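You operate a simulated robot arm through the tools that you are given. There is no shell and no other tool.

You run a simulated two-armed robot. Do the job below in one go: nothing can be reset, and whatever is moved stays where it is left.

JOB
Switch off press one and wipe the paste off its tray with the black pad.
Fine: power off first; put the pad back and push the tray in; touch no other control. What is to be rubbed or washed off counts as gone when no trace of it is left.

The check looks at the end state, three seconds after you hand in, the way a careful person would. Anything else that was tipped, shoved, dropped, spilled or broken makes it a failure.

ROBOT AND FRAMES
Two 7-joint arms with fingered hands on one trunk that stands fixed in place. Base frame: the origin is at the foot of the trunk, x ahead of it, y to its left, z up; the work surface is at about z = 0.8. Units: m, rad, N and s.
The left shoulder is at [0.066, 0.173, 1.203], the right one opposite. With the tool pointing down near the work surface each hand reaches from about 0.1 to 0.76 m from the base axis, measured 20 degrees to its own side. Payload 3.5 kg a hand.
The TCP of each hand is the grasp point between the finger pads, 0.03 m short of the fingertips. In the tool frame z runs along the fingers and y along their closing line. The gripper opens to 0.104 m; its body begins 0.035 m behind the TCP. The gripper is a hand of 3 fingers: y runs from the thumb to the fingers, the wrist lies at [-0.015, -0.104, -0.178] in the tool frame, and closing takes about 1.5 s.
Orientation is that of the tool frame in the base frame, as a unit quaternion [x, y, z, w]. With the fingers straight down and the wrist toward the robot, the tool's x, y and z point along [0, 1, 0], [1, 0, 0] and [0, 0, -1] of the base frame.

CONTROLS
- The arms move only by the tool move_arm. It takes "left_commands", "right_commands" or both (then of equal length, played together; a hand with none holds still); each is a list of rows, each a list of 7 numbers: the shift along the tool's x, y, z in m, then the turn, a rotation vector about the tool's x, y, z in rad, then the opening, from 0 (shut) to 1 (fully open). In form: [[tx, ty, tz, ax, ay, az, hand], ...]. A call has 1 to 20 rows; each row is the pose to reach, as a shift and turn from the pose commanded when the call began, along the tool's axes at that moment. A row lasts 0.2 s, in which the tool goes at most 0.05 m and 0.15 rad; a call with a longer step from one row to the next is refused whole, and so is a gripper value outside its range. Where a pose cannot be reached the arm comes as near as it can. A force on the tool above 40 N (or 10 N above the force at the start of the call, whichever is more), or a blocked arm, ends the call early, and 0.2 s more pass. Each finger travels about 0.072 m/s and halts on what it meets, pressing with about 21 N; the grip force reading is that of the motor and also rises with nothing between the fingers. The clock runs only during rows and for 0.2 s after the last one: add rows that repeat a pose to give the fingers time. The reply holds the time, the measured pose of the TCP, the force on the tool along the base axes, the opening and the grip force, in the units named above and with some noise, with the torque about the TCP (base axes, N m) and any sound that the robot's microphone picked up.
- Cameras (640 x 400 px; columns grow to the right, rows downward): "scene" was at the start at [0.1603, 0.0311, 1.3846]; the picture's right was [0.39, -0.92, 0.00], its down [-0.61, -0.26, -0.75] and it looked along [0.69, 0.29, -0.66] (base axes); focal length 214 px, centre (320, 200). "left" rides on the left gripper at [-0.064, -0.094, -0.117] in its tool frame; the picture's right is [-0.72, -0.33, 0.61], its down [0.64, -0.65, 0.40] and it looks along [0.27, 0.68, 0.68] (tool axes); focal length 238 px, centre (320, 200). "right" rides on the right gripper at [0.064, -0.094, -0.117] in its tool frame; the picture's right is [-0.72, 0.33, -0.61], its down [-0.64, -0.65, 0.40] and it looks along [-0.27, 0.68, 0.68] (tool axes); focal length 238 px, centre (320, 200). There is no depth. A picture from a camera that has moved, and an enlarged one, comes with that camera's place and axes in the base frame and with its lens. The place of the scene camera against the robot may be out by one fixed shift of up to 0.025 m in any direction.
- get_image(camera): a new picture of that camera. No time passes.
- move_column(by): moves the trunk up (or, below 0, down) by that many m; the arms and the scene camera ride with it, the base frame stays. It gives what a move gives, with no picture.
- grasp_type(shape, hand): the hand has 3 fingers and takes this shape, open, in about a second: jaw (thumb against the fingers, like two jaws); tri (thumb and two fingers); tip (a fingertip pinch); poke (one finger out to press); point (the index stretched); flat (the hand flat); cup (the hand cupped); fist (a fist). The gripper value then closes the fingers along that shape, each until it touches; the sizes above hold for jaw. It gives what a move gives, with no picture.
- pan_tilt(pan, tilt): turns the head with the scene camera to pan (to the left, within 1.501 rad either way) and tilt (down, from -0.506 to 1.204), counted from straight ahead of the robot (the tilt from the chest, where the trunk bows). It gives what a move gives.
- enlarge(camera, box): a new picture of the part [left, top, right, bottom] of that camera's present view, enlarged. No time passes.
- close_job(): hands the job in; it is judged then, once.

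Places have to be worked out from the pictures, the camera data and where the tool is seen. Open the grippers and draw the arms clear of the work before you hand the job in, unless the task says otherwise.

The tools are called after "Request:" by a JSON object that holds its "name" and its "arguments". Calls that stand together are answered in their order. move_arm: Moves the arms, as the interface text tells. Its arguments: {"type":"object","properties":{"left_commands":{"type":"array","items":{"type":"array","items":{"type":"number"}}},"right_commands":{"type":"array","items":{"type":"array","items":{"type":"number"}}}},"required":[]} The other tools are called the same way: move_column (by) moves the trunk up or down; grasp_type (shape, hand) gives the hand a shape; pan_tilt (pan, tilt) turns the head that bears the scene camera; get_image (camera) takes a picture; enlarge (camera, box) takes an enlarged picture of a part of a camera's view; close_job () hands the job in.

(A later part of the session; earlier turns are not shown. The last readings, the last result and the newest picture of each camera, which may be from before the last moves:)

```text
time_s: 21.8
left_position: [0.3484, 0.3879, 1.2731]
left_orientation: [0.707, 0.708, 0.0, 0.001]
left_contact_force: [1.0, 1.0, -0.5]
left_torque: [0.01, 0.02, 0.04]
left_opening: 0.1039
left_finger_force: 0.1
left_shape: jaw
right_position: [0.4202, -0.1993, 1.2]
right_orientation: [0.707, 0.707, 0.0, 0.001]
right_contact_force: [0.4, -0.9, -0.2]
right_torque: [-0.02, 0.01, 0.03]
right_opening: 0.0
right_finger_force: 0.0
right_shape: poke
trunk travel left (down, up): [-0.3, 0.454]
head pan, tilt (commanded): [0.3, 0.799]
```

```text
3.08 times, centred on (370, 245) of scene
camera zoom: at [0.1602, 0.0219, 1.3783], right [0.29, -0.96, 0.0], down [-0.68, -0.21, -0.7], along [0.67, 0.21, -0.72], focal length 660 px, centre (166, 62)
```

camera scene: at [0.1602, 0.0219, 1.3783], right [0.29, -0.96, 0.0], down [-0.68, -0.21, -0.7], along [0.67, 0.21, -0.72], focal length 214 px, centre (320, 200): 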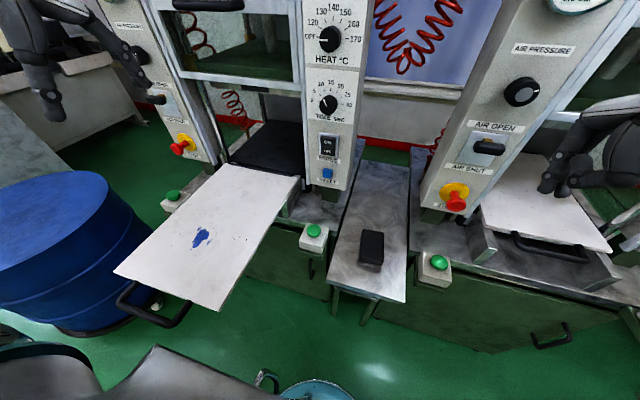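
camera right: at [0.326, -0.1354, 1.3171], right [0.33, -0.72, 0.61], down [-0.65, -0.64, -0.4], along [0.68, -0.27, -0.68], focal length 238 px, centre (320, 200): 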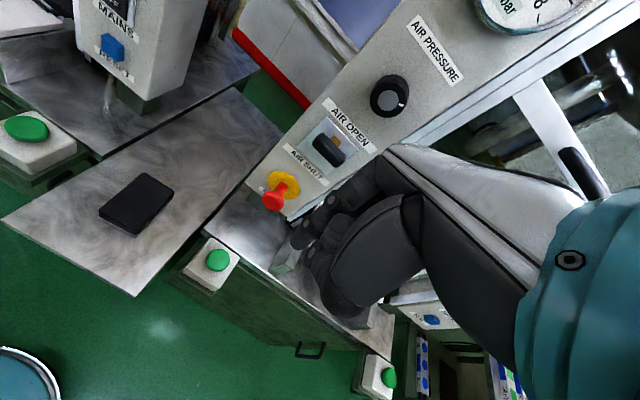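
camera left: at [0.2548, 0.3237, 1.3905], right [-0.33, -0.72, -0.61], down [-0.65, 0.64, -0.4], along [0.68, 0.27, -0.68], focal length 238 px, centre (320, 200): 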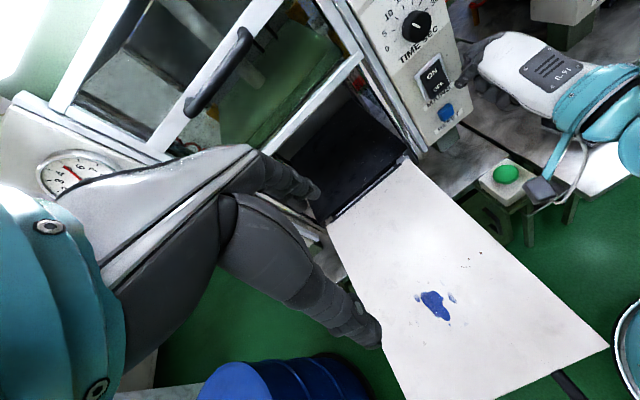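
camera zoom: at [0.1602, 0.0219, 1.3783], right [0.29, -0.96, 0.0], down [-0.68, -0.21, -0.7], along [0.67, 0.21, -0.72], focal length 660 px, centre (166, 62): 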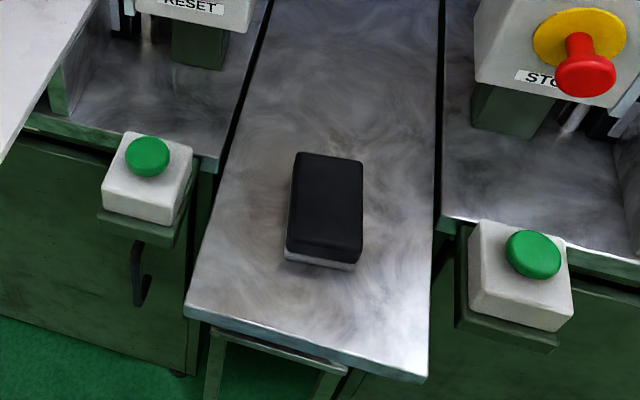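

Pad top centre is about [0.508, -0.020, 0.833], roughly 0.095 x 0.062 m and turned about 0.09 rad; the table is at 0.80. I'll move the left hand above it, turned so it closes across the pad's width with the wrist to the left, and shift the right arm further right.

Request:
{"name": "move_arm", "arguments": {"left_commands": [[-0.034, 0.0133, 0.0186, 0, 0, 0.1234, 1], [-0.0679, 0.0266, 0.0373, 0, 0, 0.2468, 1], [-0.1019, 0.0399, 0.0559, 0, 0, 0.3703, 1], [-0.1358, 0.0532, 0.0745, 0, 0, 0.4937, 1], [-0.1698, 0.0665, 0.0931, 0, 0, 0.6171, 1], [-0.2038, 0.0798, 0.1118, 0, 0, 0.7405, 1], [-0.2377, 0.093, 0.1304, 0, 0, 0.8639, 1], [-0.2717, 0.1063, 0.149, 0, 0, 0.9873, 1], [-0.3056, 0.1196, 0.1676, 0, 0, 1.1108, 1], [-0.3396, 0.1329, 0.1863, 0, 0, 1.2342, 1], [-0.3735, 0.1462, 0.2049, 0, 0, 1.3576, 1], [-0.4075, 0.1595, 0.2235, 0, 0, 1.481, 1], [-0.4075, 0.1595, 0.2235, 0, 0, 1.481, 1]], "right_commands": [[-0.03, -0.01, -0.01, 0, 0, 0, 0], [-0.06, -0.02, -0.02, 0, 0, 0, 0], [-0.09, -0.03, -0.03, 0, 0, 0, 0], [-0.12, -0.04, -0.04, 0, 0, 0, 0], [-0.15, -0.05, -0.05, 0, 0, 0, 0], [-0.15, -0.05, -0.05, 0, 0, 0, 0], [-0.15, -0.05, -0.05, 0, 0, 0, 0], [-0.15, -0.05, -0.05, 0, 0, 0, 0], [-0.15, -0.05, -0.05, 0, 0, 0, 0], [-0.15, -0.05, -0.05, 0, 0, 0, 0], [-0.15, -0.05, -0.05, 0, 0, 0, 0], [-0.15, -0.05, -0.05, 0, 0, 0, 0], [-0.15, -0.05, -0.05, 0, 0, 0, 0]]}}

Request:
{"name": "get_image", "arguments": {"camera": "left"}}

Request:
{"name": "get_image", "arguments": {"camera": "scene"}}

Request:
{"name": "get_image", "arguments": {"camera": "right"}}

```text
time_s: 24.6
left_position: [0.4688, 0.0429, 1.0601]
left_orientation: [0.999, 0.044, 0.0, -0.001]
left_contact_force: [-0.2, 0.7, -0.6]
left_torque: [-0.01, -0.02, -0.03]
left_opening: 0.1037
left_finger_force: 0.1
left_shape: jaw
left hand out of reach, approached as far as the arm can: row 11, 12, 13
right_position: [0.3695, -0.3494, 1.2512]
right_orientation: [0.707, 0.708, 0.0, 0.0]
right_contact_force: [0.2, 0.0, 1.2]
right_torque: [0.0, -0.02, -0.01]
right_opening: 0.0
right_finger_force: 0.0
right_shape: poke
trunk travel left (down, up): [-0.3, 0.454]
head pan, tilt (commanded): [0.3, 0.799]
```

```text
taken
camera left: at [0.397, 0.1315, 1.1764], right [-0.74, 0.26, -0.61], down [0.58, 0.71, -0.4], along [0.33, -0.66, -0.68], focal length 238 px, centre (320, 200)
```

left: 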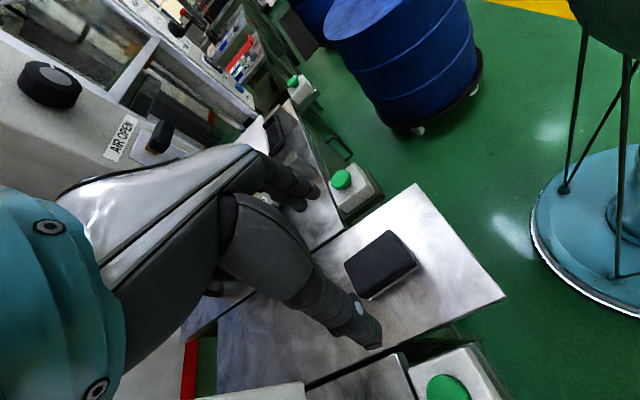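

```text
taken
camera scene: at [0.1596, 0.0219, 1.3783], right [0.3, -0.96, 0.0], down [-0.68, -0.21, -0.7], along [0.67, 0.21, -0.72], focal length 214 px, centre (320, 200)
```

scene: 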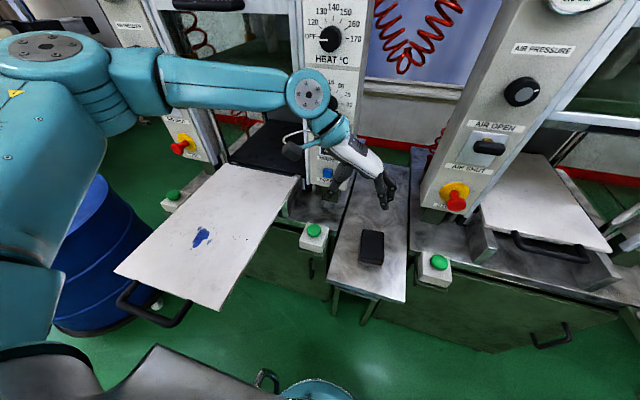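

```text
taken
camera right: at [0.2757, -0.2854, 1.368], right [0.33, -0.72, 0.61], down [-0.65, -0.64, -0.4], along [0.68, -0.27, -0.68], focal length 238 px, centre (320, 200)
```

right: 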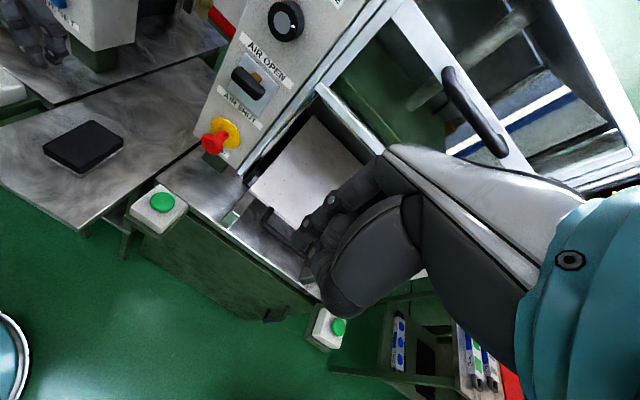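

The left arm with the wrist turned left falls short, stopping at [0.469, 0.043]. Raising the trunk should let the forearm slope down toward the pad, so I'll raise it 0.12 m and try again.

Request:
{"name": "move_column", "arguments": {"by": 0.12}}

Request:
{"name": "move_arm", "arguments": {"left_commands": [[0.01, 0.015, 0.03, 0, 0, 0, 1], [0.02, 0.03, 0.06, 0, 0, 0, 1], [0.03, 0.045, 0.09, 0, 0, 0, 1], [0.034, 0.06, 0.12, 0, 0, 0, 1], [0.034, 0.06, 0.15, 0, 0, 0, 1]]}}

```text
time_s: 26.1
left_position: [0.4523, 0.0438, 1.2101]
left_orientation: [0.998, 0.045, 0.036, 0.002]
left_contact_force: [0.1, -0.1, 1.0]
left_torque: [0.02, 0.01, 0.0]
left_opening: 0.1037
left_finger_force: 0.0
left_shape: jaw
right_position: [0.3709, -0.3495, 1.3711]
right_orientation: [0.708, 0.706, -0.001, -0.001]
right_contact_force: [0.8, -0.7, 0.0]
right_torque: [0.01, 0.0, 0.03]
right_opening: 0.0001
right_finger_force: 0.0
right_shape: poke
trunk travel left (down, up): [-0.42, 0.334]
head pan, tilt (commanded): [0.3, 0.799]
```

```text
time_s: 27.2
left_position: [0.4513, 0.0715, 1.1128]
left_orientation: [0.998, 0.044, 0.036, 0.003]
left_contact_force: [0.3, 0.1, 0.2]
left_torque: [-0.01, -0.05, -0.01]
left_opening: 0.1034
left_finger_force: 0.1
left_shape: jaw
left hand out of reach, approached as far as the arm can: row 1, 2, 3, 4, 5
right_position: [0.3688, -0.3507, 1.3717]
right_orientation: [0.707, 0.708, 0.0, 0.0]
right_contact_force: [0.2, 0.4, -0.5]
right_torque: [-0.02, 0.01, -0.01]
right_opening: 0.0
right_finger_force: 0.1
right_shape: poke
trunk travel left (down, up): [-0.42, 0.334]
head pan, tilt (commanded): [0.3, 0.799]
```

Worse: that posture is near a joint limit. A better option for the left hand is the opposite turn (palm facing right, like a handshake), with the fingers leaning forward-down alongside the pad. I'll first unwind to the neutral orientation near [0.46, 0.22, 1.12].

Request:
{"name": "move_arm", "arguments": {"left_commands": [[0.002, -0.0135, -0.0006, 0, 0, -0.14, 1], [0.004, -0.027, -0.0013, 0, 0, -0.28, 1], [0.006, -0.0405, -0.0019, 0, 0, -0.42, 1], [0.008, -0.054, -0.0025, 0, 0, -0.56, 1], [0.01, -0.0675, -0.0032, 0, 0, -0.7, 1], [0.012, -0.081, -0.0038, 0, 0, -0.84, 1], [0.014, -0.0945, -0.0045, 0, 0, -0.98, 1], [0.016, -0.108, -0.0051, 0, 0, -1.12, 1], [0.018, -0.1215, -0.0057, 0, 0, -1.26, 1], [0.02, -0.135, -0.0064, 0, 0, -1.4, 1], [0.0222, -0.1486, -0.007, 0, 0, -1.48, 1]]}}

Request:
{"name": "get_image", "arguments": {"camera": "scene"}}

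```text
time_s: 29.6
left_position: [0.4525, 0.2207, 1.1213]
left_orientation: [0.706, 0.708, 0.024, 0.027]
left_contact_force: [0.1, 0.1, -0.2]
left_torque: [0.0, -0.02, -0.03]
left_opening: 0.1039
left_finger_force: 0.1
left_shape: jaw
right_position: [0.3711, -0.3494, 1.37]
right_orientation: [0.707, 0.707, 0.0, 0.0]
right_contact_force: [0.7, 0.2, 0.5]
right_torque: [0.01, 0.02, 0.0]
right_opening: 0.0
right_finger_force: 0.0
right_shape: poke
trunk travel left (down, up): [-0.42, 0.334]
head pan, tilt (commanded): [0.3, 0.799]
```

```text
taken
camera scene: at [0.1248, 0.0221, 1.4996], right [0.3, -0.96, 0.0], down [-0.68, -0.21, -0.7], along [0.67, 0.21, -0.72], focal length 214 px, centre (320, 200)
```

scene: 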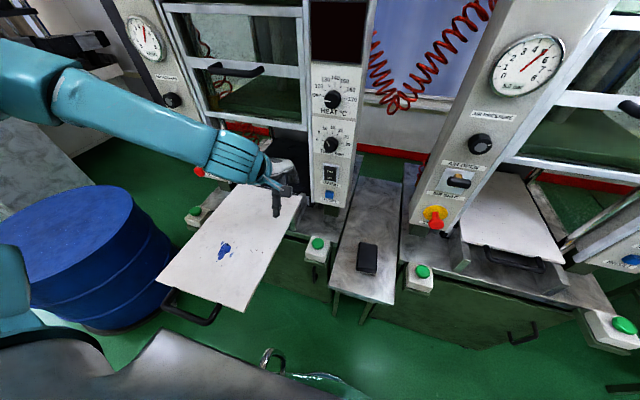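

Raising the trunk also pulled the shoulders back by 0.035 m, which explains the worse reach. I'll lower it back to the original height; the left hand will be at z≈1.0, clear of the tray at 0.89.

Request:
{"name": "move_column", "arguments": {"by": -0.12}}

Request:
{"name": "get_image", "arguments": {"camera": "left"}}

Request:
{"name": "get_image", "arguments": {"camera": "scene"}}

```text
time_s: 31.1
left_position: [0.4524, 0.2198, 1.0017]
left_orientation: [0.707, 0.706, 0.025, 0.027]
left_contact_force: [0.3, -0.3, -0.1]
left_torque: [0.03, -0.01, -0.02]
left_opening: 0.1041
left_finger_force: 0.0
left_shape: jaw
right_position: [0.3697, -0.3493, 1.2519]
right_orientation: [0.707, 0.707, 0.0, 0.001]
right_contact_force: [-0.5, -0.6, 0.5]
right_torque: [0.02, 0.0, -0.01]
right_opening: 0.0002
right_finger_force: 0.1
right_shape: poke
trunk travel left (down, up): [-0.3, 0.454]
head pan, tilt (commanded): [0.3, 0.799]
```

```text
taken
camera left: at [0.351, 0.1564, 1.1108], right [-0.28, -0.72, -0.63], down [-0.62, 0.64, -0.45], along [0.73, 0.27, -0.63], focal length 238 px, centre (320, 200)
```

left: 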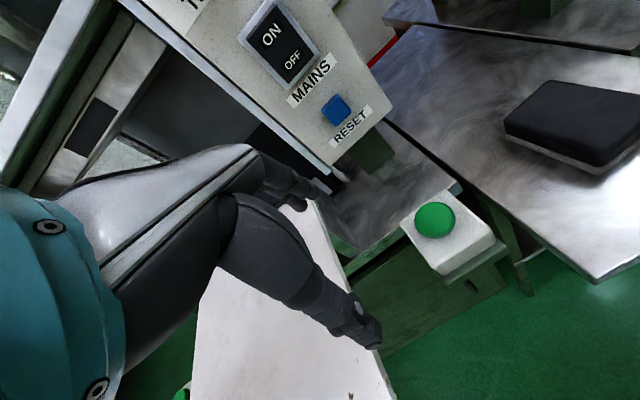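

```text
taken
camera scene: at [0.1596, 0.0219, 1.3784], right [0.3, -0.96, 0.0], down [-0.68, -0.21, -0.7], along [0.67, 0.21, -0.72], focal length 214 px, centre (320, 200)
```

scene: 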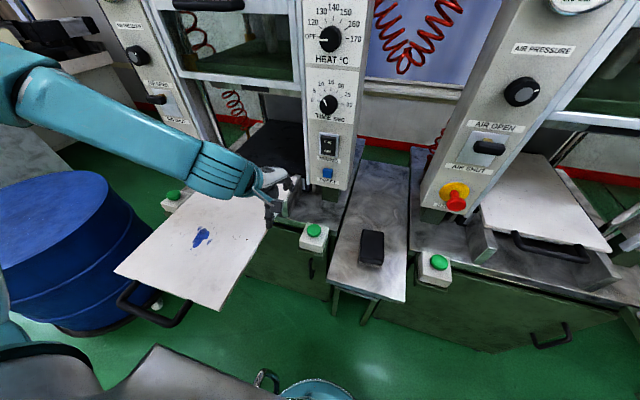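

Now I'll turn the left hand the other way (palm facing right, about -1.66 rad about the tool axis) while moving to about [0.47, 0.06, 1.06].

Request:
{"name": "move_arm", "arguments": {"left_commands": [[-0.013, 0.002, -0.005, 0, 0, -0.138, 1], [-0.027, 0.004, -0.01, 0, 0, -0.277, 1], [-0.04, 0.006, -0.015, 0, 0, -0.415, 1], [-0.053, 0.008, -0.02, 0, 0, -0.554, 1], [-0.067, 0.01, -0.025, 0, 0, -0.692, 1], [-0.08, 0.012, -0.03, 0, 0, -0.83, 1], [-0.093, 0.014, -0.035, 0, 0, -0.969, 1], [-0.107, 0.016, -0.04, 0, 0, -1.107, 1], [-0.12, 0.018, -0.045, 0, 0, -1.246, 1], [-0.133, 0.02, -0.05, 0, 0, -1.384, 1], [-0.147, 0.022, -0.055, 0, 0, -1.523, 1], [-0.16, 0.022, -0.059, 0, 0, -1.661, 1]]}}

Request:
{"name": "get_image", "arguments": {"camera": "scene"}}

Request:
{"name": "get_image", "arguments": {"camera": "left"}}

```text
time_s: 33.8
left_position: [0.42, 0.225, 1.087]
left_orientation: [-0.046, 0.998, -0.005, 0.037]
left_contact_force: [0.2, -0.6, 0.1]
left_torque: [0.0, 0.0, -0.02]
left_opening: 0.1036
left_finger_force: 0.0
left_shape: jaw
left hand out of reach, approached as far as the arm can: row 5, 6, 7, 8, 9, 10, 11, 12
right_position: [0.3698, -0.3502, 1.2522]
right_orientation: [0.708, 0.706, 0.001, 0.0]
right_contact_force: [0.2, -0.3, -0.1]
right_torque: [0.01, -0.03, 0.02]
right_opening: 0.0
right_finger_force: 0.0
right_shape: poke
trunk travel left (down, up): [-0.3, 0.454]
head pan, tilt (commanded): [0.3, 0.799]
```

```text
taken
camera scene: at [0.1603, 0.0219, 1.3782], right [0.3, -0.96, 0.0], down [-0.69, -0.21, -0.7], along [0.67, 0.21, -0.72], focal length 214 px, centre (320, 200)
```

scene: 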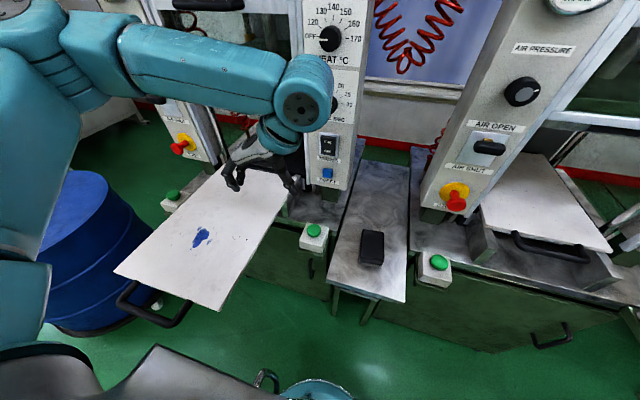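

```text
taken
camera left: at [0.4834, 0.1375, 1.2094], right [0.79, -0.26, -0.56], down [-0.55, -0.71, -0.44], along [-0.28, 0.65, -0.7], focal length 238 px, centre (320, 200)
```

left: 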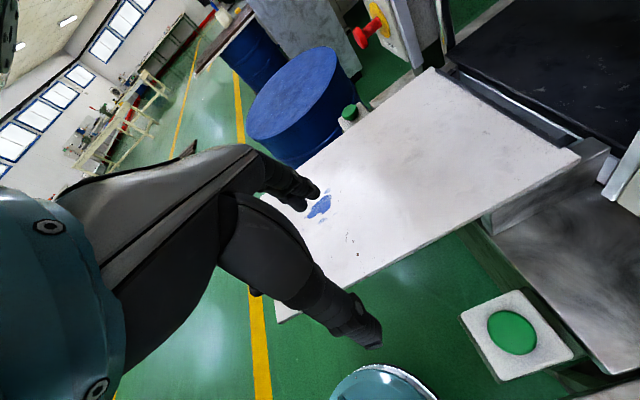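

The hand kept the orientation but stopped at y=0.225. I'll lean the fingers forward, so the wrist comes back toward the robot, and see whether it can then move right toward the pad.

Request:
{"name": "move_arm", "arguments": {"left_commands": [[0, -0.01, 0, 0, -0.14, 0, 1], [0, -0.03, 0, 0, -0.28, 0, 1], [0, -0.05, 0, 0, -0.42, 0, 1], [0, -0.07, 0, 0, -0.56, 0, 1], [0, -0.09, 0, 0, -0.7, 0, 1], [0, -0.12, 0, 0, -0.7, 0, 1], [0, -0.15, 0, 0, -0.7, 0, 1], [-0.02, -0.18, 0, 0, -0.7, 0, 1], [-0.04, -0.21, 0, 0, -0.7, 0, 1]]}}

Request:
{"name": "get_image", "arguments": {"camera": "scene"}}

```text
time_s: 35.8
left_position: [0.562, 0.2409, 1.149]
left_orientation: [-0.042, 0.926, 0.012, 0.376]
left_contact_force: [0.4, 0.2, 0.8]
left_torque: [-0.02, 0.04, -0.01]
left_opening: 0.1041
left_finger_force: 0.0
left_shape: jaw
left hand out of reach, approached as far as the arm can: row 1, 2, 3, 4, 5, 6, 7, 8, 9
right_position: [0.3693, -0.3503, 1.2509]
right_orientation: [0.707, 0.707, 0.0, 0.0]
right_contact_force: [-1.6, -0.5, -0.2]
right_torque: [-0.01, 0.01, 0.02]
right_opening: 0.0001
right_finger_force: 0.1
right_shape: poke
trunk travel left (down, up): [-0.3, 0.454]
head pan, tilt (commanded): [0.3, 0.799]
```

```text
taken
camera scene: at [0.16, 0.0219, 1.3783], right [0.3, -0.96, 0.0], down [-0.68, -0.21, -0.7], along [0.67, 0.21, -0.72], focal length 214 px, centre (320, 200)
```

scene: 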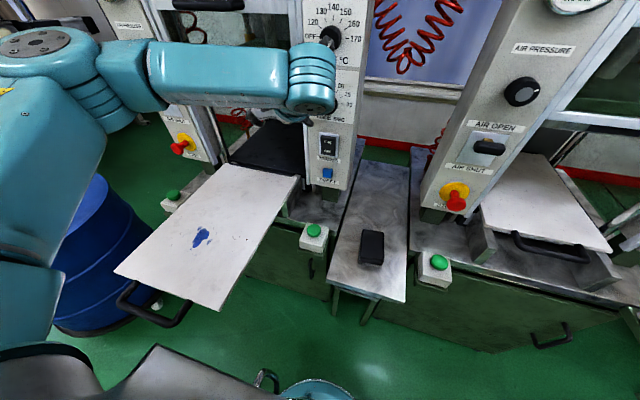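

That posture doesn't help: the IK keeps the elbow high and the hand drifts forward. I'll back the hand away from the press to the previous pose, then unwind to neutral.

Request:
{"name": "move_arm", "arguments": {"left_commands": [[0.029, -0.003, -0.01, 0, 0, 0, 1], [0.058, -0.006, -0.02, 0, 0.14, 0, 1], [0.087, -0.01, -0.03, 0, 0.28, 0, 1], [0.116, -0.013, -0.042, 0, 0.42, 0, 1], [0.145, -0.016, -0.053, 0, 0.56, 0, 1], [0.145, -0.016, -0.053, 0, 0.7, 0, 1]]}}

Request:
{"name": "move_arm", "arguments": {"left_commands": [[0, 0, 0, 0, 0, 0.14, 1], [0, 0, 0, 0, 0, 0.28, 1], [0, 0, 0, 0, 0, 0.42, 1], [0, 0, 0, 0, 0, 0.56, 1], [0, 0, 0, 0, 0, 0.7, 1], [0, 0, 0, 0, 0, 0.84, 1], [0, 0, 0, 0, 0, 0.98, 1], [0, 0, 0, 0, 0, 1.12, 1], [0, 0, 0, 0, 0, 1.26, 1], [0, 0, 0, 0, 0, 1.4, 1], [0, 0, 0, 0, 0, 1.54, 1], [0, 0, 0, 0, 0, 1.66, 1]]}}

Request:
{"name": "get_image", "arguments": {"camera": "scene"}}

```text
time_s: 37.1
left_position: [0.4214, 0.2247, 1.0823]
left_orientation: [-0.043, 0.998, -0.004, 0.034]
left_contact_force: [0.1, -0.5, -0.8]
left_torque: [0.01, -0.01, -0.02]
left_opening: 0.1041
left_finger_force: 0.1
left_shape: jaw
left hand out of reach, approached as far as the arm can: row 1, 2, 3, 4, 5, 6
right_position: [0.3703, -0.3503, 1.2518]
right_orientation: [0.707, 0.707, 0.0, 0.0]
right_contact_force: [0.0, 0.7, 0.0]
right_torque: [-0.04, -0.03, -0.02]
right_opening: 0.0002
right_finger_force: 0.0
right_shape: poke
trunk travel left (down, up): [-0.3, 0.454]
head pan, tilt (commanded): [0.3, 0.799]
```

```text
time_s: 39.8
left_position: [0.4193, 0.2258, 1.0791]
left_orientation: [0.707, 0.706, 0.025, 0.026]
left_contact_force: [-0.6, -0.4, 1.2]
left_torque: [-0.01, -0.02, -0.02]
left_opening: 0.1039
left_finger_force: 0.2
left_shape: jaw
right_position: [0.3701, -0.3488, 1.2519]
right_orientation: [0.707, 0.707, 0.0, 0.0]
right_contact_force: [-0.6, 0.3, 0.4]
right_torque: [0.03, 0.0, 0.02]
right_opening: 0.0
right_finger_force: 0.0
right_shape: poke
trunk travel left (down, up): [-0.3, 0.454]
head pan, tilt (commanded): [0.3, 0.799]
```

```text
taken
camera scene: at [0.16, 0.0221, 1.3783], right [0.3, -0.96, 0.0], down [-0.68, -0.21, -0.7], along [0.67, 0.21, -0.72], focal length 214 px, centre (320, 200)
```

scene: 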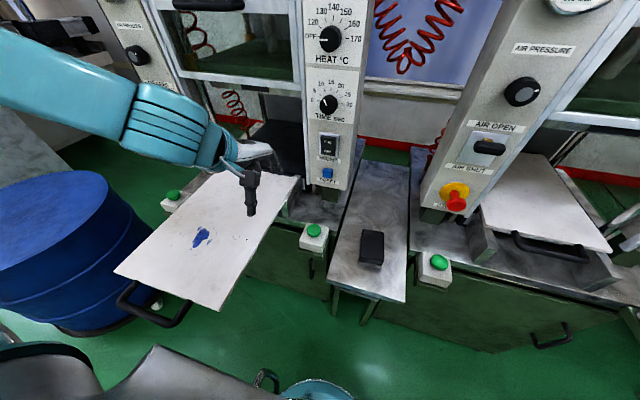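

Back at neutral. I'll square up the small tilt and then test how far the left hand reaches toward the pad with a milder turn (about 0.9–1.2 rad) at z≈1.0.

Request:
{"name": "move_arm", "arguments": {"left_commands": [[-0.03, 0.005, 0, 0.072, 0, 0, 1], [-0.06, 0.01, 0, 0.072, 0, 0, 1]]}}

Request:
{"name": "move_arm", "arguments": {"left_commands": [[-0.02, 0.009, 0.007, 0, 0, 0.1, 1], [-0.04, 0.018, 0.014, 0, 0, 0.2, 1], [-0.06, 0.027, 0.021, 0, 0, 0.3, 1], [-0.08, 0.036, 0.028, 0, 0, 0.4, 1], [-0.1, 0.045, 0.035, 0, 0, 0.5, 1], [-0.12, 0.054, 0.042, 0, 0, 0.6, 1], [-0.14, 0.063, 0.049, 0, 0, 0.7, 1], [-0.16, 0.072, 0.056, 0, 0, 0.8, 1], [-0.18, 0.081, 0.07, 0, 0, 0.9, 1]]}}

```text
time_s: 40.4
left_position: [0.4306, 0.165, 1.0812]
left_orientation: [0.707, 0.707, -0.001, 0.0]
left_contact_force: [-0.3, 0.2, -0.8]
left_torque: [0.0, 0.0, -0.02]
left_opening: 0.1039
left_finger_force: 0.0
left_shape: jaw
right_position: [0.3701, -0.3499, 1.2518]
right_orientation: [0.707, 0.707, -0.001, 0.0]
right_contact_force: [-0.2, 0.5, 0.2]
right_torque: [0.0, 0.0, 0.02]
right_opening: 0.0
right_finger_force: 0.1
right_shape: poke
trunk travel left (down, up): [-0.3, 0.454]
head pan, tilt (commanded): [0.3, 0.799]
```

```text
time_s: 42.4
left_position: [0.4871, 0.0415, 1.0269]
left_orientation: [0.944, 0.329, 0.0, 0.001]
left_contact_force: [-0.8, -0.6, 0.2]
left_torque: [-0.02, 0.02, -0.02]
left_opening: 0.1035
left_finger_force: 0.0
left_shape: jaw
left hand out of reach, approached as far as the arm can: row 6, 7, 8, 9
right_position: [0.3714, -0.349, 1.2513]
right_orientation: [0.707, 0.707, 0.0, 0.0]
right_contact_force: [0.3, -0.5, 0.2]
right_torque: [0.01, 0.01, 0.01]
right_opening: 0.0
right_finger_force: 0.0
right_shape: poke
trunk travel left (down, up): [-0.3, 0.454]
head pan, tilt (commanded): [0.3, 0.799]
```

The left hand stops at y≈0.04 here too. I'll look at the arm's posture to understand what limits it.

Request:
{"name": "pan_tilt", "arguments": {"pan": 0.7, "tilt": 0.4}}

Request:
{"name": "get_image", "arguments": {"camera": "scene"}}

Request:
{"name": "get_image", "arguments": {"camera": "right"}}

Request:
{"name": "get_image", "arguments": {"camera": "left"}}

```text
time_s: 43.2
left_position: [0.4872, 0.041, 1.0281]
left_orientation: [0.944, 0.33, 0.0, 0.001]
left_contact_force: [0.1, 0.2, 0.0]
left_torque: [0.05, -0.01, 0.06]
left_opening: 0.104
left_finger_force: 0.0
left_shape: jaw
right_position: [0.3712, -0.3504, 1.2521]
right_orientation: [0.707, 0.707, 0.0, 0.0]
right_contact_force: [-0.2, 0.3, -0.6]
right_torque: [-0.04, 0.01, -0.03]
right_opening: 0.0
right_finger_force: 0.1
right_shape: poke
trunk travel left (down, up): [-0.3, 0.454]
head pan, tilt (commanded): [0.7, 0.4]
```

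```text
taken
camera scene: at [0.154, 0.0576, 1.4133], right [0.64, -0.77, 0.0], down [-0.3, -0.25, -0.92], along [0.71, 0.59, -0.39], focal length 214 px, centre (320, 200)
```

scene: 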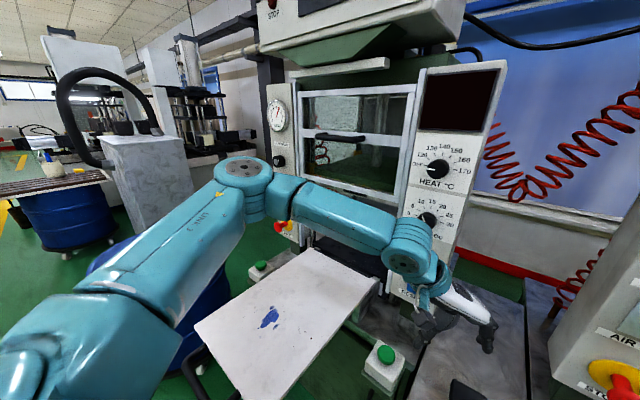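

```text
taken
camera right: at [0.2768, -0.2864, 1.3679], right [0.33, -0.72, 0.61], down [-0.65, -0.64, -0.4], along [0.68, -0.27, -0.68], focal length 238 px, centre (320, 200)
```

right: 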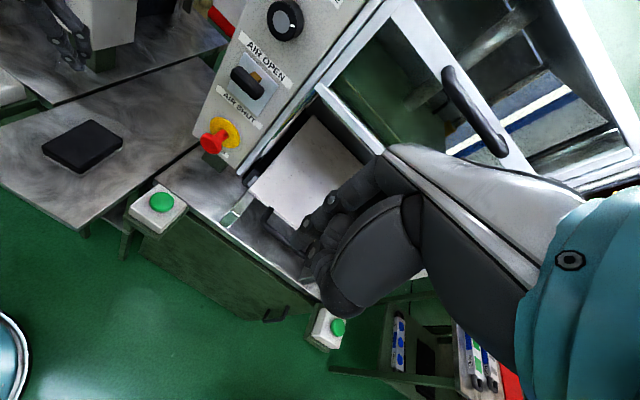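

```text
taken
camera left: at [0.3787, 0.076, 1.1444], right [-0.77, -0.19, -0.61], down [0.1, 0.91, -0.41], along [0.64, -0.37, -0.68], focal length 238 px, centre (320, 200)
```

left: 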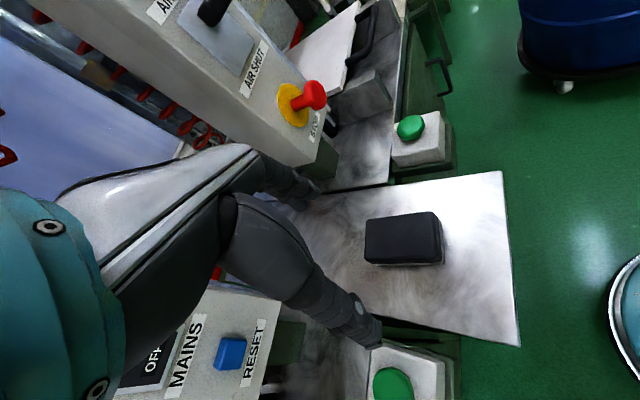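

The elbow rides high with the forearm reaching across. I'll test whether the sideways limit eases lower down, at z≈0.94, still clear above the pad.

Request:
{"name": "move_arm", "arguments": {"left_commands": [[0, 0, 0.03, 0, 0, 0, 1], [-0.01, 0.013, 0.06, 0, 0, 0, 1], [-0.02, 0.026, 0.09, 0, 0, 0, 1], [-0.031, 0.0392, 0.09, 0, 0, 0, 1]]}}

```text
time_s: 44.2
left_position: [0.4638, 0.056, 0.9683]
left_orientation: [0.944, 0.329, 0.0, 0.001]
left_contact_force: [0.9, 0.3, -1.0]
left_torque: [0.0, 0.0, -0.02]
left_opening: 0.1037
left_finger_force: 0.0
left_shape: jaw
left hand out of reach, approached as far as the arm can: row 1, 2, 3, 4
right_position: [0.37, -0.3501, 1.2513]
right_orientation: [0.707, 0.707, 0.0, -0.001]
right_contact_force: [-1.0, 0.6, -0.2]
right_torque: [-0.02, -0.01, -0.03]
right_opening: 0.0
right_finger_force: 0.0
right_shape: poke
trunk travel left (down, up): [-0.3, 0.454]
head pan, tilt (commanded): [0.7, 0.4]
```

Going lower made it worse, so the limit looks like a joint-limit effect of the path taken. I'll unwind to neutral yaw, go over the pad in that orientation, and then turn in place to see how far it goes.

Request:
{"name": "move_arm", "arguments": {"left_commands": [[0, 0, -0.02, 0, 0, -0.13, 1], [0, 0, -0.04, 0, 0, -0.26, 1], [0, 0, -0.06, 0, 0, -0.39, 1], [0, 0, -0.08, 0, 0, -0.52, 1], [0, 0, -0.08, 0, 0, -0.65, 1], [0, 0, -0.08, 0, 0, -0.78, 1], [0, 0, -0.08, 0, 0, -0.9, 1]]}}

Request:
{"name": "move_arm", "arguments": {"left_commands": [[-0.02, 0.01, 0, 0, 0, 0, 1], [-0.04, 0.02, 0, 0, 0, 0, 1], [-0.06, 0.03, 0.01, 0, 0, 0, 1], [-0.076, 0.04, 0.03, 0, 0, 0, 1], [-0.076, 0.04, 0.05, 0, 0, 0, 1]]}}

```text
time_s: 45.8
left_position: [0.4631, 0.0919, 1.0524]
left_orientation: [0.707, 0.708, -0.001, 0.001]
left_contact_force: [-0.9, 0.3, 0.6]
left_torque: [0.02, 0.02, 0.03]
left_opening: 0.1037
left_finger_force: 0.0
left_shape: jaw
left hand out of reach, approached as far as the arm can: row 5, 6, 7
right_position: [0.3705, -0.3492, 1.2518]
right_orientation: [0.707, 0.707, -0.001, 0.0]
right_contact_force: [-0.8, 0.1, -0.9]
right_torque: [0.0, -0.01, 0.0]
right_opening: 0.0
right_finger_force: 0.0
right_shape: poke
trunk travel left (down, up): [-0.3, 0.454]
head pan, tilt (commanded): [0.7, 0.4]
```

```text
time_s: 47.0
left_position: [0.483, 0.0996, 1.0294]
left_orientation: [0.707, 0.707, -0.002, 0.001]
left_contact_force: [0.1, 0.6, -0.1]
left_torque: [-0.01, -0.04, 0.01]
left_opening: 0.1036
left_finger_force: 0.1
left_shape: jaw
left hand out of reach, approached as far as the arm can: row 1, 2, 3, 4, 5
right_position: [0.3693, -0.35, 1.2513]
right_orientation: [0.707, 0.707, 0.0, 0.0]
right_contact_force: [-0.3, -0.5, 0.9]
right_torque: [-0.01, -0.01, 0.0]
right_opening: 0.0
right_finger_force: 0.0
right_shape: poke
trunk travel left (down, up): [-0.3, 0.454]
head pan, tilt (commanded): [0.7, 0.4]
```

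Neutral yaw is limited to y≥0.095 at this height, so the left arm can't take the pad. I'll move the left hand aside, put the right hand back to jaw, and test the right arm from its side with the wrist turned right.

Request:
{"name": "grasp_type", "arguments": {"shape": "jaw", "hand": "right"}}

Request:
{"name": "move_arm", "arguments": {"left_commands": [[0.03, -0.01, -0.01, 0, 0, 0, 1], [0.06, -0.02, -0.03, 0, 0, 0, 1], [0.09, -0.03, -0.05, 0, 0, 0, 1], [0.12, -0.04, -0.07, 0, 0, 0, 1], [0.15, -0.05, -0.09, 0, 0, 0, 1], [0.18, -0.06, -0.11, 0, 0, 0, 1], [0.21, -0.08, -0.13, 0, 0, 0, 1], [0.24, -0.1, -0.15, 0, 0, 0, 1], [0.27, -0.12, -0.17, 0, 0, 0, 1], [0.29, -0.13, -0.2, 0, 0, 0, 1], [0.29, -0.13, -0.22, 0, 0, 0, 1], [0.29, -0.13, -0.24, 0, 0, 0, 1]], "right_commands": [[0.02, 0.007, 0.012, 0, 0, -0.138, 1], [0.04, 0.013, 0.025, 0, 0, -0.277, 1], [0.06, 0.02, 0.037, 0, 0, -0.415, 1], [0.08, 0.027, 0.05, 0, 0, -0.554, 1], [0.1, 0.033, 0.062, 0, 0, -0.692, 1], [0.12, 0.04, 0.075, 0, 0, -0.83, 1], [0.14, 0.047, 0.087, 0, 0, -0.969, 1], [0.16, 0.053, 0.1, 0, 0, -1.107, 1], [0.18, 0.06, 0.112, 0, 0, -1.246, 1], [0.2, 0.067, 0.125, 0, 0, -1.384, 1], [0.22, 0.073, 0.137, 0, 0, -1.523, 1], [0.23, 0.08, 0.15, 0, 0, -1.661, 1]]}}

Request:
{"name": "pan_tilt", "arguments": {"pan": -0.3, "tilt": 0.5}}

Request:
{"name": "get_image", "arguments": {"camera": "scene"}}

```text
time_s: 47.9
left_position: [0.4829, 0.1005, 1.0315]
left_orientation: [0.707, 0.707, -0.002, 0.001]
left_contact_force: [0.0, 0.4, 0.8]
left_torque: [0.0, 0.03, 0.02]
left_opening: 0.1038
left_finger_force: 0.0
left_shape: jaw
right_position: [0.3719, -0.3495, 1.2515]
right_orientation: [0.706, 0.708, -0.001, 0.0]
right_contact_force: [-0.2, -0.1, -0.6]
right_torque: [-0.01, -0.03, 0.02]
right_opening: 0.1042
right_finger_force: 0.0
right_shape: jaw
trunk travel left (down, up): [-0.3, 0.454]
head pan, tilt (commanded): [0.7, 0.4]
```

```text
time_s: 50.5
left_position: [0.3545, 0.3907, 1.2716]
left_orientation: [0.707, 0.707, -0.002, 0.001]
left_contact_force: [0.1, -0.4, 0.3]
left_torque: [-0.01, -0.02, 0.0]
left_opening: 0.1041
left_finger_force: 0.1
left_shape: jaw
right_position: [0.304, -0.1081, 1.1705]
right_orientation: [-0.019, 1.0, 0.0, -0.001]
right_contact_force: [-0.5, 0.2, 0.2]
right_torque: [-0.01, -0.04, 0.03]
right_opening: 0.1038
right_finger_force: 0.1
right_shape: jaw
right hand out of reach, approached as far as the arm can: row 7, 8, 9, 10, 11, 12
trunk travel left (down, up): [-0.3, 0.454]
head pan, tilt (commanded): [0.7, 0.4]
```

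```text
time_s: 51.8
left_position: [0.3544, 0.3907, 1.2732]
left_orientation: [0.707, 0.707, 0.0, 0.001]
left_contact_force: [0.2, 0.0, 0.3]
left_torque: [0.02, 0.0, -0.01]
left_opening: 0.1039
left_finger_force: 0.2
left_shape: jaw
right_position: [0.3033, -0.11, 1.1689]
right_orientation: [-0.018, 1.0, -0.001, 0.0]
right_contact_force: [0.2, 0.3, -0.5]
right_torque: [0.0, -0.01, -0.03]
right_opening: 0.1041
right_finger_force: 0.2
right_shape: jaw
trunk travel left (down, up): [-0.3, 0.454]
head pan, tilt (commanded): [-0.3, 0.499]
```

```text
taken
camera scene: at [0.17, -0.0288, 1.4042], right [-0.3, -0.96, 0.0], down [-0.46, 0.14, -0.88], along [0.84, -0.26, -0.48], focal length 214 px, centre (320, 200)
```

scene: 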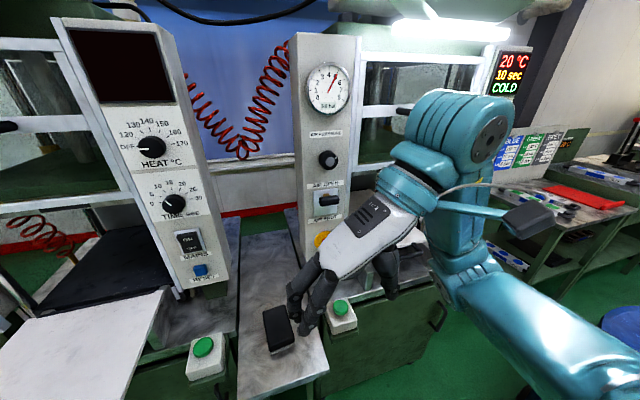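

The right arm is now in an elbow-low posture, which may reach better. I'll move it forward and inward toward [0.48, -0.05, 1.07].

Request:
{"name": "move_arm", "arguments": {"right_commands": [[-0.03, 0.009, 0.016, 0, 0, 0, 1], [-0.06, 0.018, 0.033, 0, 0, 0, 1], [-0.09, 0.027, 0.05, 0, 0, 0, 1], [-0.12, 0.036, 0.066, 0, 0, 0, 1], [-0.15, 0.045, 0.083, 0, 0, 0, 1], [-0.182, 0.0535, 0.1, 0, 0, 0, 1]]}}

Request:
{"name": "get_image", "arguments": {"camera": "scene"}}

```text
time_s: 53.2
left_position: [0.353, 0.391, 1.2729]
left_orientation: [0.707, 0.707, 0.0, 0.001]
left_contact_force: [-0.7, 0.3, -0.5]
left_torque: [-0.02, 0.02, -0.01]
left_opening: 0.1036
left_finger_force: 0.0
left_shape: jaw
right_position: [0.3068, -0.0942, 1.1626]
right_orientation: [-0.017, 1.0, 0.0, -0.001]
right_contact_force: [0.1, 0.1, -0.7]
right_torque: [0.03, 0.03, -0.01]
right_opening: 0.1042
right_finger_force: 0.1
right_shape: jaw
right hand out of reach, approached as far as the arm can: row 1, 2, 3, 4, 5, 6
trunk travel left (down, up): [-0.3, 0.454]
head pan, tilt (commanded): [-0.3, 0.499]
```

```text
taken
camera scene: at [0.1699, -0.0289, 1.4042], right [-0.3, -0.96, 0.0], down [-0.46, 0.14, -0.88], along [0.84, -0.26, -0.48], focal length 214 px, centre (320, 200)
```

scene: 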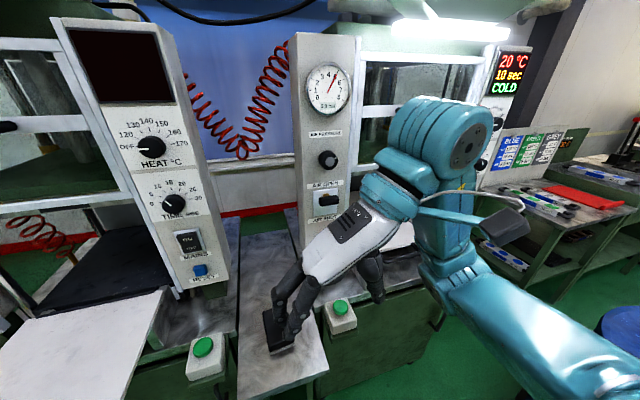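

That posture is limited by the wrist bend. A better idea is to mirror the switch-press posture with the left arm (hand pitched forward reaches well across) and then roll it. First I'll park the right arm at its side and bring the left hand to [0.48, 0.0, 1.28].

Request:
{"name": "move_arm", "arguments": {"right_commands": [[-0.005, -0.023, -0.008, 0, 0, 0.147, 1], [-0.011, -0.046, -0.016, 0, 0, 0.294, 1], [-0.017, -0.069, -0.024, 0, 0, 0.441, 1], [-0.022, -0.092, -0.033, 0, 0, 0.588, 1], [-0.028, -0.115, -0.041, 0, 0, 0.735, 1], [-0.033, -0.138, -0.049, 0, 0, 0.882, 1], [-0.039, -0.161, -0.057, 0, 0, 1.029, 1], [-0.044, -0.184, -0.065, 0, 0, 1.176, 1], [-0.05, -0.207, -0.074, 0, 0, 1.323, 1], [-0.055, -0.23, -0.082, 0, 0, 1.47, 1], [-0.061, -0.2525, -0.09, 0, 0, 1.607, 1]], "left_commands": [[-0.02, 0.012, -0.001, 0, 0, 0, 1], [-0.05, 0.024, -0.002, 0, 0, 0, 1], [-0.085, 0.036, -0.003, 0, 0, 0, 1], [-0.12, 0.048, -0.004, 0, 0, 0, 1], [-0.155, 0.06, -0.005, 0, 0, 0, 1], [-0.19, 0.072, -0.006, 0, 0, 0, 1], [-0.225, 0.084, -0.007, 0, 0, 0, 1], [-0.26, 0.096, -0.008, 0, 0, 0, 1], [-0.3, 0.108, -0.009, 0, 0, 0, 1], [-0.34, 0.12, -0.01, 0, 0, 0, 1], [-0.38, 0.127, -0.01, 0, 0, 0, 1]]}}

Request:
{"name": "pan_tilt", "arguments": {"pan": 0.3, "tilt": 0.5}}

Request:
{"name": "get_image", "arguments": {"camera": "scene"}}

```text
time_s: 55.6
left_position: [0.4564, 0.1124, 1.2846]
left_orientation: [0.707, 0.707, -0.001, 0.0]
left_contact_force: [-0.3, -0.5, 0.0]
left_torque: [0.0, 0.0, -0.01]
left_opening: 0.1041
left_finger_force: 0.1
left_shape: jaw
left hand out of reach, approached as far as the arm can: row 9, 10, 11
right_position: [0.3774, -0.3404, 1.2538]
right_orientation: [0.708, 0.707, -0.001, 0.0]
right_contact_force: [-0.7, 0.2, -0.1]
right_torque: [0.01, 0.02, -0.03]
right_opening: 0.1039
right_finger_force: 0.0
right_shape: jaw
trunk travel left (down, up): [-0.3, 0.454]
head pan, tilt (commanded): [-0.3, 0.499]
```

```text
time_s: 56.6
left_position: [0.4553, 0.1136, 1.2829]
left_orientation: [0.707, 0.708, -0.001, 0.002]
left_contact_force: [0.4, 0.0, 0.3]
left_torque: [0.03, 0.04, 0.02]
left_opening: 0.104
left_finger_force: 0.0
left_shape: jaw
right_position: [0.3787, -0.3408, 1.2532]
right_orientation: [0.706, 0.708, 0.0, 0.001]
right_contact_force: [-0.2, -0.3, -0.2]
right_torque: [-0.03, -0.01, 0.01]
right_opening: 0.1041
right_finger_force: 0.1
right_shape: jaw
trunk travel left (down, up): [-0.3, 0.454]
head pan, tilt (commanded): [0.3, 0.499]
```

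```text
taken
camera scene: at [0.1699, 0.0249, 1.4042], right [0.29, -0.96, 0.0], down [-0.46, -0.14, -0.88], along [0.84, 0.26, -0.48], focal length 214 px, centre (320, 200)
```

scene: 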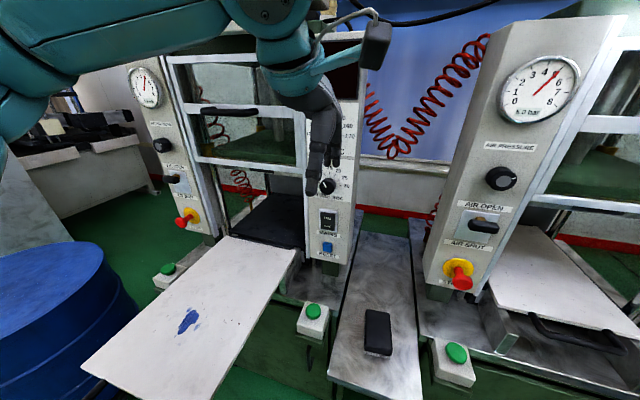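

The left is limited to y≈0.11 with fingers straight down here. I'll pitch the fingers forward while moving inward, mirroring what worked for the right hand.

Request:
{"name": "move_arm", "arguments": {"left_commands": [[-0.01, 0, 0, -0.14, 0, 0, 1], [-0.02, 0, 0, -0.28, 0, 0, 1], [-0.03, 0, 0.01, -0.42, 0, 0, 1], [-0.04, 0, 0.02, -0.56, 0, 0, 1], [-0.06, 0, 0.03, -0.7, 0, 0, 1], [-0.08, 0, 0.04, -0.84, 0, 0, 1], [-0.1, 0, 0.06, -0.98, 0, 0, 1], [-0.12, 0.01, 0.08, -1.05, 0, 0, 1], [-0.14, 0.02, 0.1, -1.05, 0, 0, 1]]}}

Request:
{"name": "get_image", "arguments": {"camera": "scene"}}

```text
time_s: 58.6
left_position: [0.4827, 0.0952, 1.2261]
left_orientation: [0.611, 0.612, 0.354, 0.355]
left_contact_force: [-0.3, 0.9, -0.1]
left_torque: [-0.04, -0.04, 0.02]
left_opening: 0.104
left_finger_force: 0.0
left_shape: jaw
left hand out of reach, approached as far as the arm can: row 3, 4, 5, 6, 7, 8, 9
right_position: [0.3779, -0.3407, 1.2525]
right_orientation: [0.707, 0.707, 0.0, 0.0]
right_contact_force: [0.7, 0.2, -0.1]
right_torque: [0.02, -0.02, 0.02]
right_opening: 0.1041
right_finger_force: 0.1
right_shape: jaw
trunk travel left (down, up): [-0.3, 0.454]
head pan, tilt (commanded): [0.3, 0.499]
```

```text
taken
camera scene: at [0.1701, 0.0246, 1.4043], right [0.3, -0.96, 0.0], down [-0.46, -0.14, -0.88], along [0.84, 0.26, -0.48], focal length 214 px, centre (320, 200)
```

scene: 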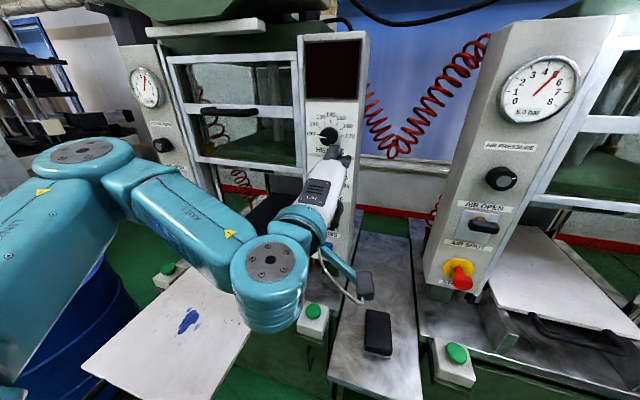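

I'll try moving inward and down from this pitched posture toward [0.50, -0.01, 1.13].

Request:
{"name": "move_arm", "arguments": {"left_commands": [[-0.02, -0.015, 0.013, 0, 0, 0, 1], [-0.04, -0.03, 0.026, 0, 0, 0, 1], [-0.06, -0.046, 0.04, 0, 0, 0, 1], [-0.08, -0.061, 0.053, 0, 0, 0, 1], [-0.1, -0.077, 0.067, 0, 0, 0, 1]]}}

Request:
{"name": "get_image", "arguments": {"camera": "scene"}}

```text
time_s: 59.8
left_position: [0.5047, 0.1067, 1.1743]
left_orientation: [0.613, 0.611, 0.352, 0.356]
left_contact_force: [-0.8, 0.0, -0.6]
left_torque: [-0.02, -0.02, 0.01]
left_opening: 0.1039
left_finger_force: 0.0
left_shape: jaw
left hand out of reach, approached as far as the arm can: row 1, 2, 3, 4, 5
right_position: [0.3777, -0.3406, 1.2517]
right_orientation: [0.707, 0.707, -0.002, -0.001]
right_contact_force: [0.4, 0.7, -0.2]
right_torque: [0.01, 0.01, 0.05]
right_opening: 0.104
right_finger_force: 0.0
right_shape: jaw
trunk travel left (down, up): [-0.3, 0.454]
head pan, tilt (commanded): [0.3, 0.499]
```

```text
taken
camera scene: at [0.1701, 0.0251, 1.4042], right [0.3, -0.96, 0.0], down [-0.46, -0.14, -0.88], along [0.84, 0.26, -0.48], focal length 214 px, centre (320, 200)
```

scene: 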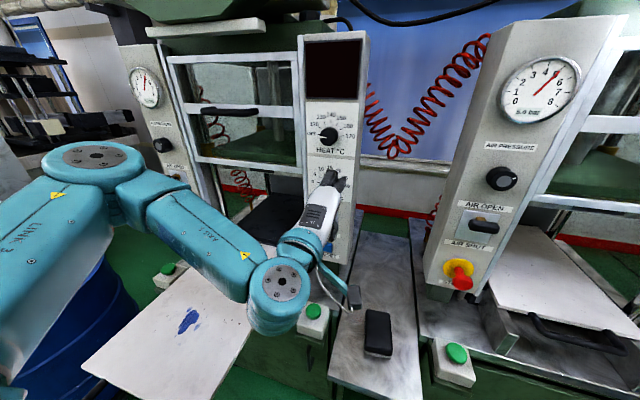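

The left is too folded in that direction. I'll send it back to its side and test the right arm again by a better route: first back to its known starting area [0.48, -0.05, 1.28] where the arm is well extended.

Request:
{"name": "move_arm", "arguments": {"left_commands": [[0.034, 0.001, -0.018, 0.131, 0, 0, 1], [0.068, 0.002, -0.036, 0.262, 0, 0, 1], [0.101, 0.003, -0.054, 0.394, 0, 0, 1], [0.135, 0.004, -0.072, 0.525, 0, 0, 1], [0.169, 0.006, -0.09, 0.656, 0, 0, 1], [0.203, 0.007, -0.108, 0.787, 0, 0, 1], [0.236, 0.008, -0.126, 0.919, 0, 0, 1], [0.27, 0.009, -0.144, 1.05, 0, 0, 1], [0.27, 0.009, -0.144, 1.05, 0, 0, 1]], "right_commands": [[0, 0.013, -0.004, 0, 0, 0, 1], [0.03, 0.026, -0.008, 0, 0, 0, 1], [0.07, 0.039, -0.012, 0, 0, 0, 1], [0.11, 0.052, -0.016, 0, 0, 0, 1], [0.155, 0.065, -0.02, 0, 0, 0, 1], [0.2, 0.078, -0.024, 0, 0, 0, 1], [0.245, 0.09, -0.028, 0, 0, 0, 1], [0.29, 0.102, -0.028, 0, 0, 0, 1], [0.29, 0.102, -0.028, 0, 0, 0, 1]]}}

Request:
{"name": "pan_tilt", "arguments": {"pan": -0.4, "tilt": 0.4}}

Request:
{"name": "get_image", "arguments": {"camera": "scene"}}

```text
time_s: 61.8
left_position: [0.3911, 0.3781, 1.2537]
left_orientation: [0.707, 0.707, -0.001, 0.0]
left_contact_force: [-0.5, 0.5, 0.1]
left_torque: [0.03, -0.02, 0.0]
left_opening: 0.104
left_finger_force: 0.1
left_shape: jaw
left hand out of reach, approached as far as the arm can: row 2, 3, 4
right_position: [0.4779, -0.0519, 1.2802]
right_orientation: [0.707, 0.707, 0.001, 0.0]
right_contact_force: [1.3, -0.8, -0.7]
right_torque: [0.01, 0.01, 0.0]
right_opening: 0.1041
right_finger_force: 0.0
right_shape: jaw
trunk travel left (down, up): [-0.3, 0.454]
head pan, tilt (commanded): [0.3, 0.499]
```

```text
time_s: 62.9
left_position: [0.392, 0.3789, 1.2541]
left_orientation: [0.707, 0.707, -0.001, 0.001]
left_contact_force: [0.1, -0.8, -0.5]
left_torque: [-0.01, -0.01, 0.0]
left_opening: 0.104
left_finger_force: 0.0
left_shape: jaw
right_position: [0.4755, -0.0524, 1.2793]
right_orientation: [0.707, 0.707, -0.001, -0.001]
right_contact_force: [-0.4, -1.0, -1.0]
right_torque: [0.01, 0.0, -0.03]
right_opening: 0.104
right_finger_force: 0.1
right_shape: jaw
trunk travel left (down, up): [-0.3, 0.454]
head pan, tilt (commanded): [-0.4, 0.4]
```

```text
taken
camera scene: at [0.1684, -0.0379, 1.4133], right [-0.39, -0.92, 0.0], down [-0.36, 0.15, -0.92], along [0.85, -0.36, -0.39], focal length 214 px, centre (320, 200)
```

scene: 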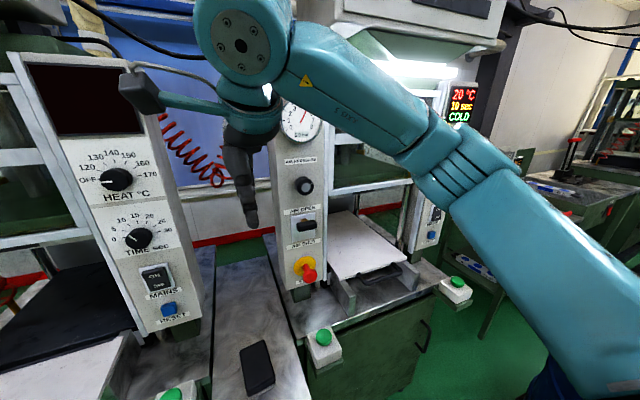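

The right arm is back in its well-extended starting posture at [0.476, -0.052, 1.28]. From here I'll turn the wrist to the right gradually.

Request:
{"name": "move_arm", "arguments": {"right_commands": [[0, 0, 0, 0, 0, -0.14, 1], [0, 0, 0, 0, 0, -0.28, 1], [0, 0, 0, 0, 0, -0.42, 1], [0, 0, 0, 0, 0, -0.56, 1], [0, 0, 0, 0, 0, -0.7, 1], [0, 0, 0, 0, 0, -0.84, 1], [0, 0, 0, 0, 0, -0.98, 1], [0, 0, 0, 0, 0, -1.12, 1], [0, 0, 0, 0, 0, -1.26, 1], [0, 0, 0, 0, 0, -1.4, 1], [0, 0, 0, 0, 0, -1.54, 1], [0, 0, 0, 0, 0, -1.66, 1]]}}

Request:
{"name": "get_image", "arguments": {"camera": "scene"}}

```text
time_s: 65.5
left_position: [0.3892, 0.3743, 1.256]
left_orientation: [0.707, 0.707, 0.001, 0.0]
left_contact_force: [-1.7, -0.8, 1.3]
left_torque: [0.08, -0.05, 0.01]
left_opening: 0.104
left_finger_force: 0.0
left_shape: jaw
right_position: [0.3258, -0.0416, 1.2822]
right_orientation: [-0.043, 0.999, 0.002, 0.001]
right_contact_force: [-1.5, -0.7, 0.8]
right_torque: [0.11, -0.05, 0.0]
right_opening: 0.1041
right_finger_force: 0.1
right_shape: jaw
right hand out of reach, approached as far as the arm can: row 8, 9, 10, 11, 12
trunk travel left (down, up): [-0.3, 0.454]
head pan, tilt (commanded): [-0.4, 0.4]
```

```text
taken
camera scene: at [0.165, -0.0428, 1.4137], right [-0.39, -0.92, 0.0], down [-0.36, 0.15, -0.92], along [0.85, -0.36, -0.39], focal length 214 px, centre (320, 200)
```

scene: 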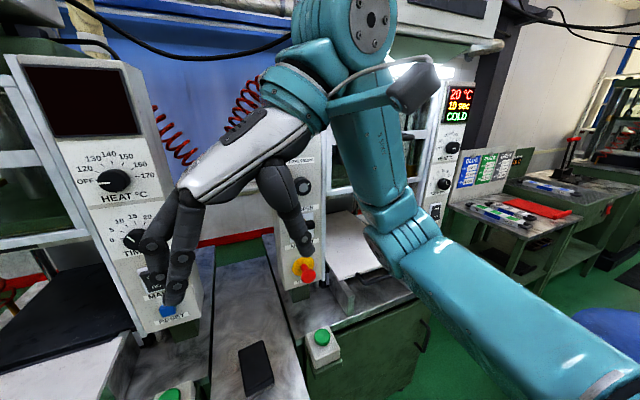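

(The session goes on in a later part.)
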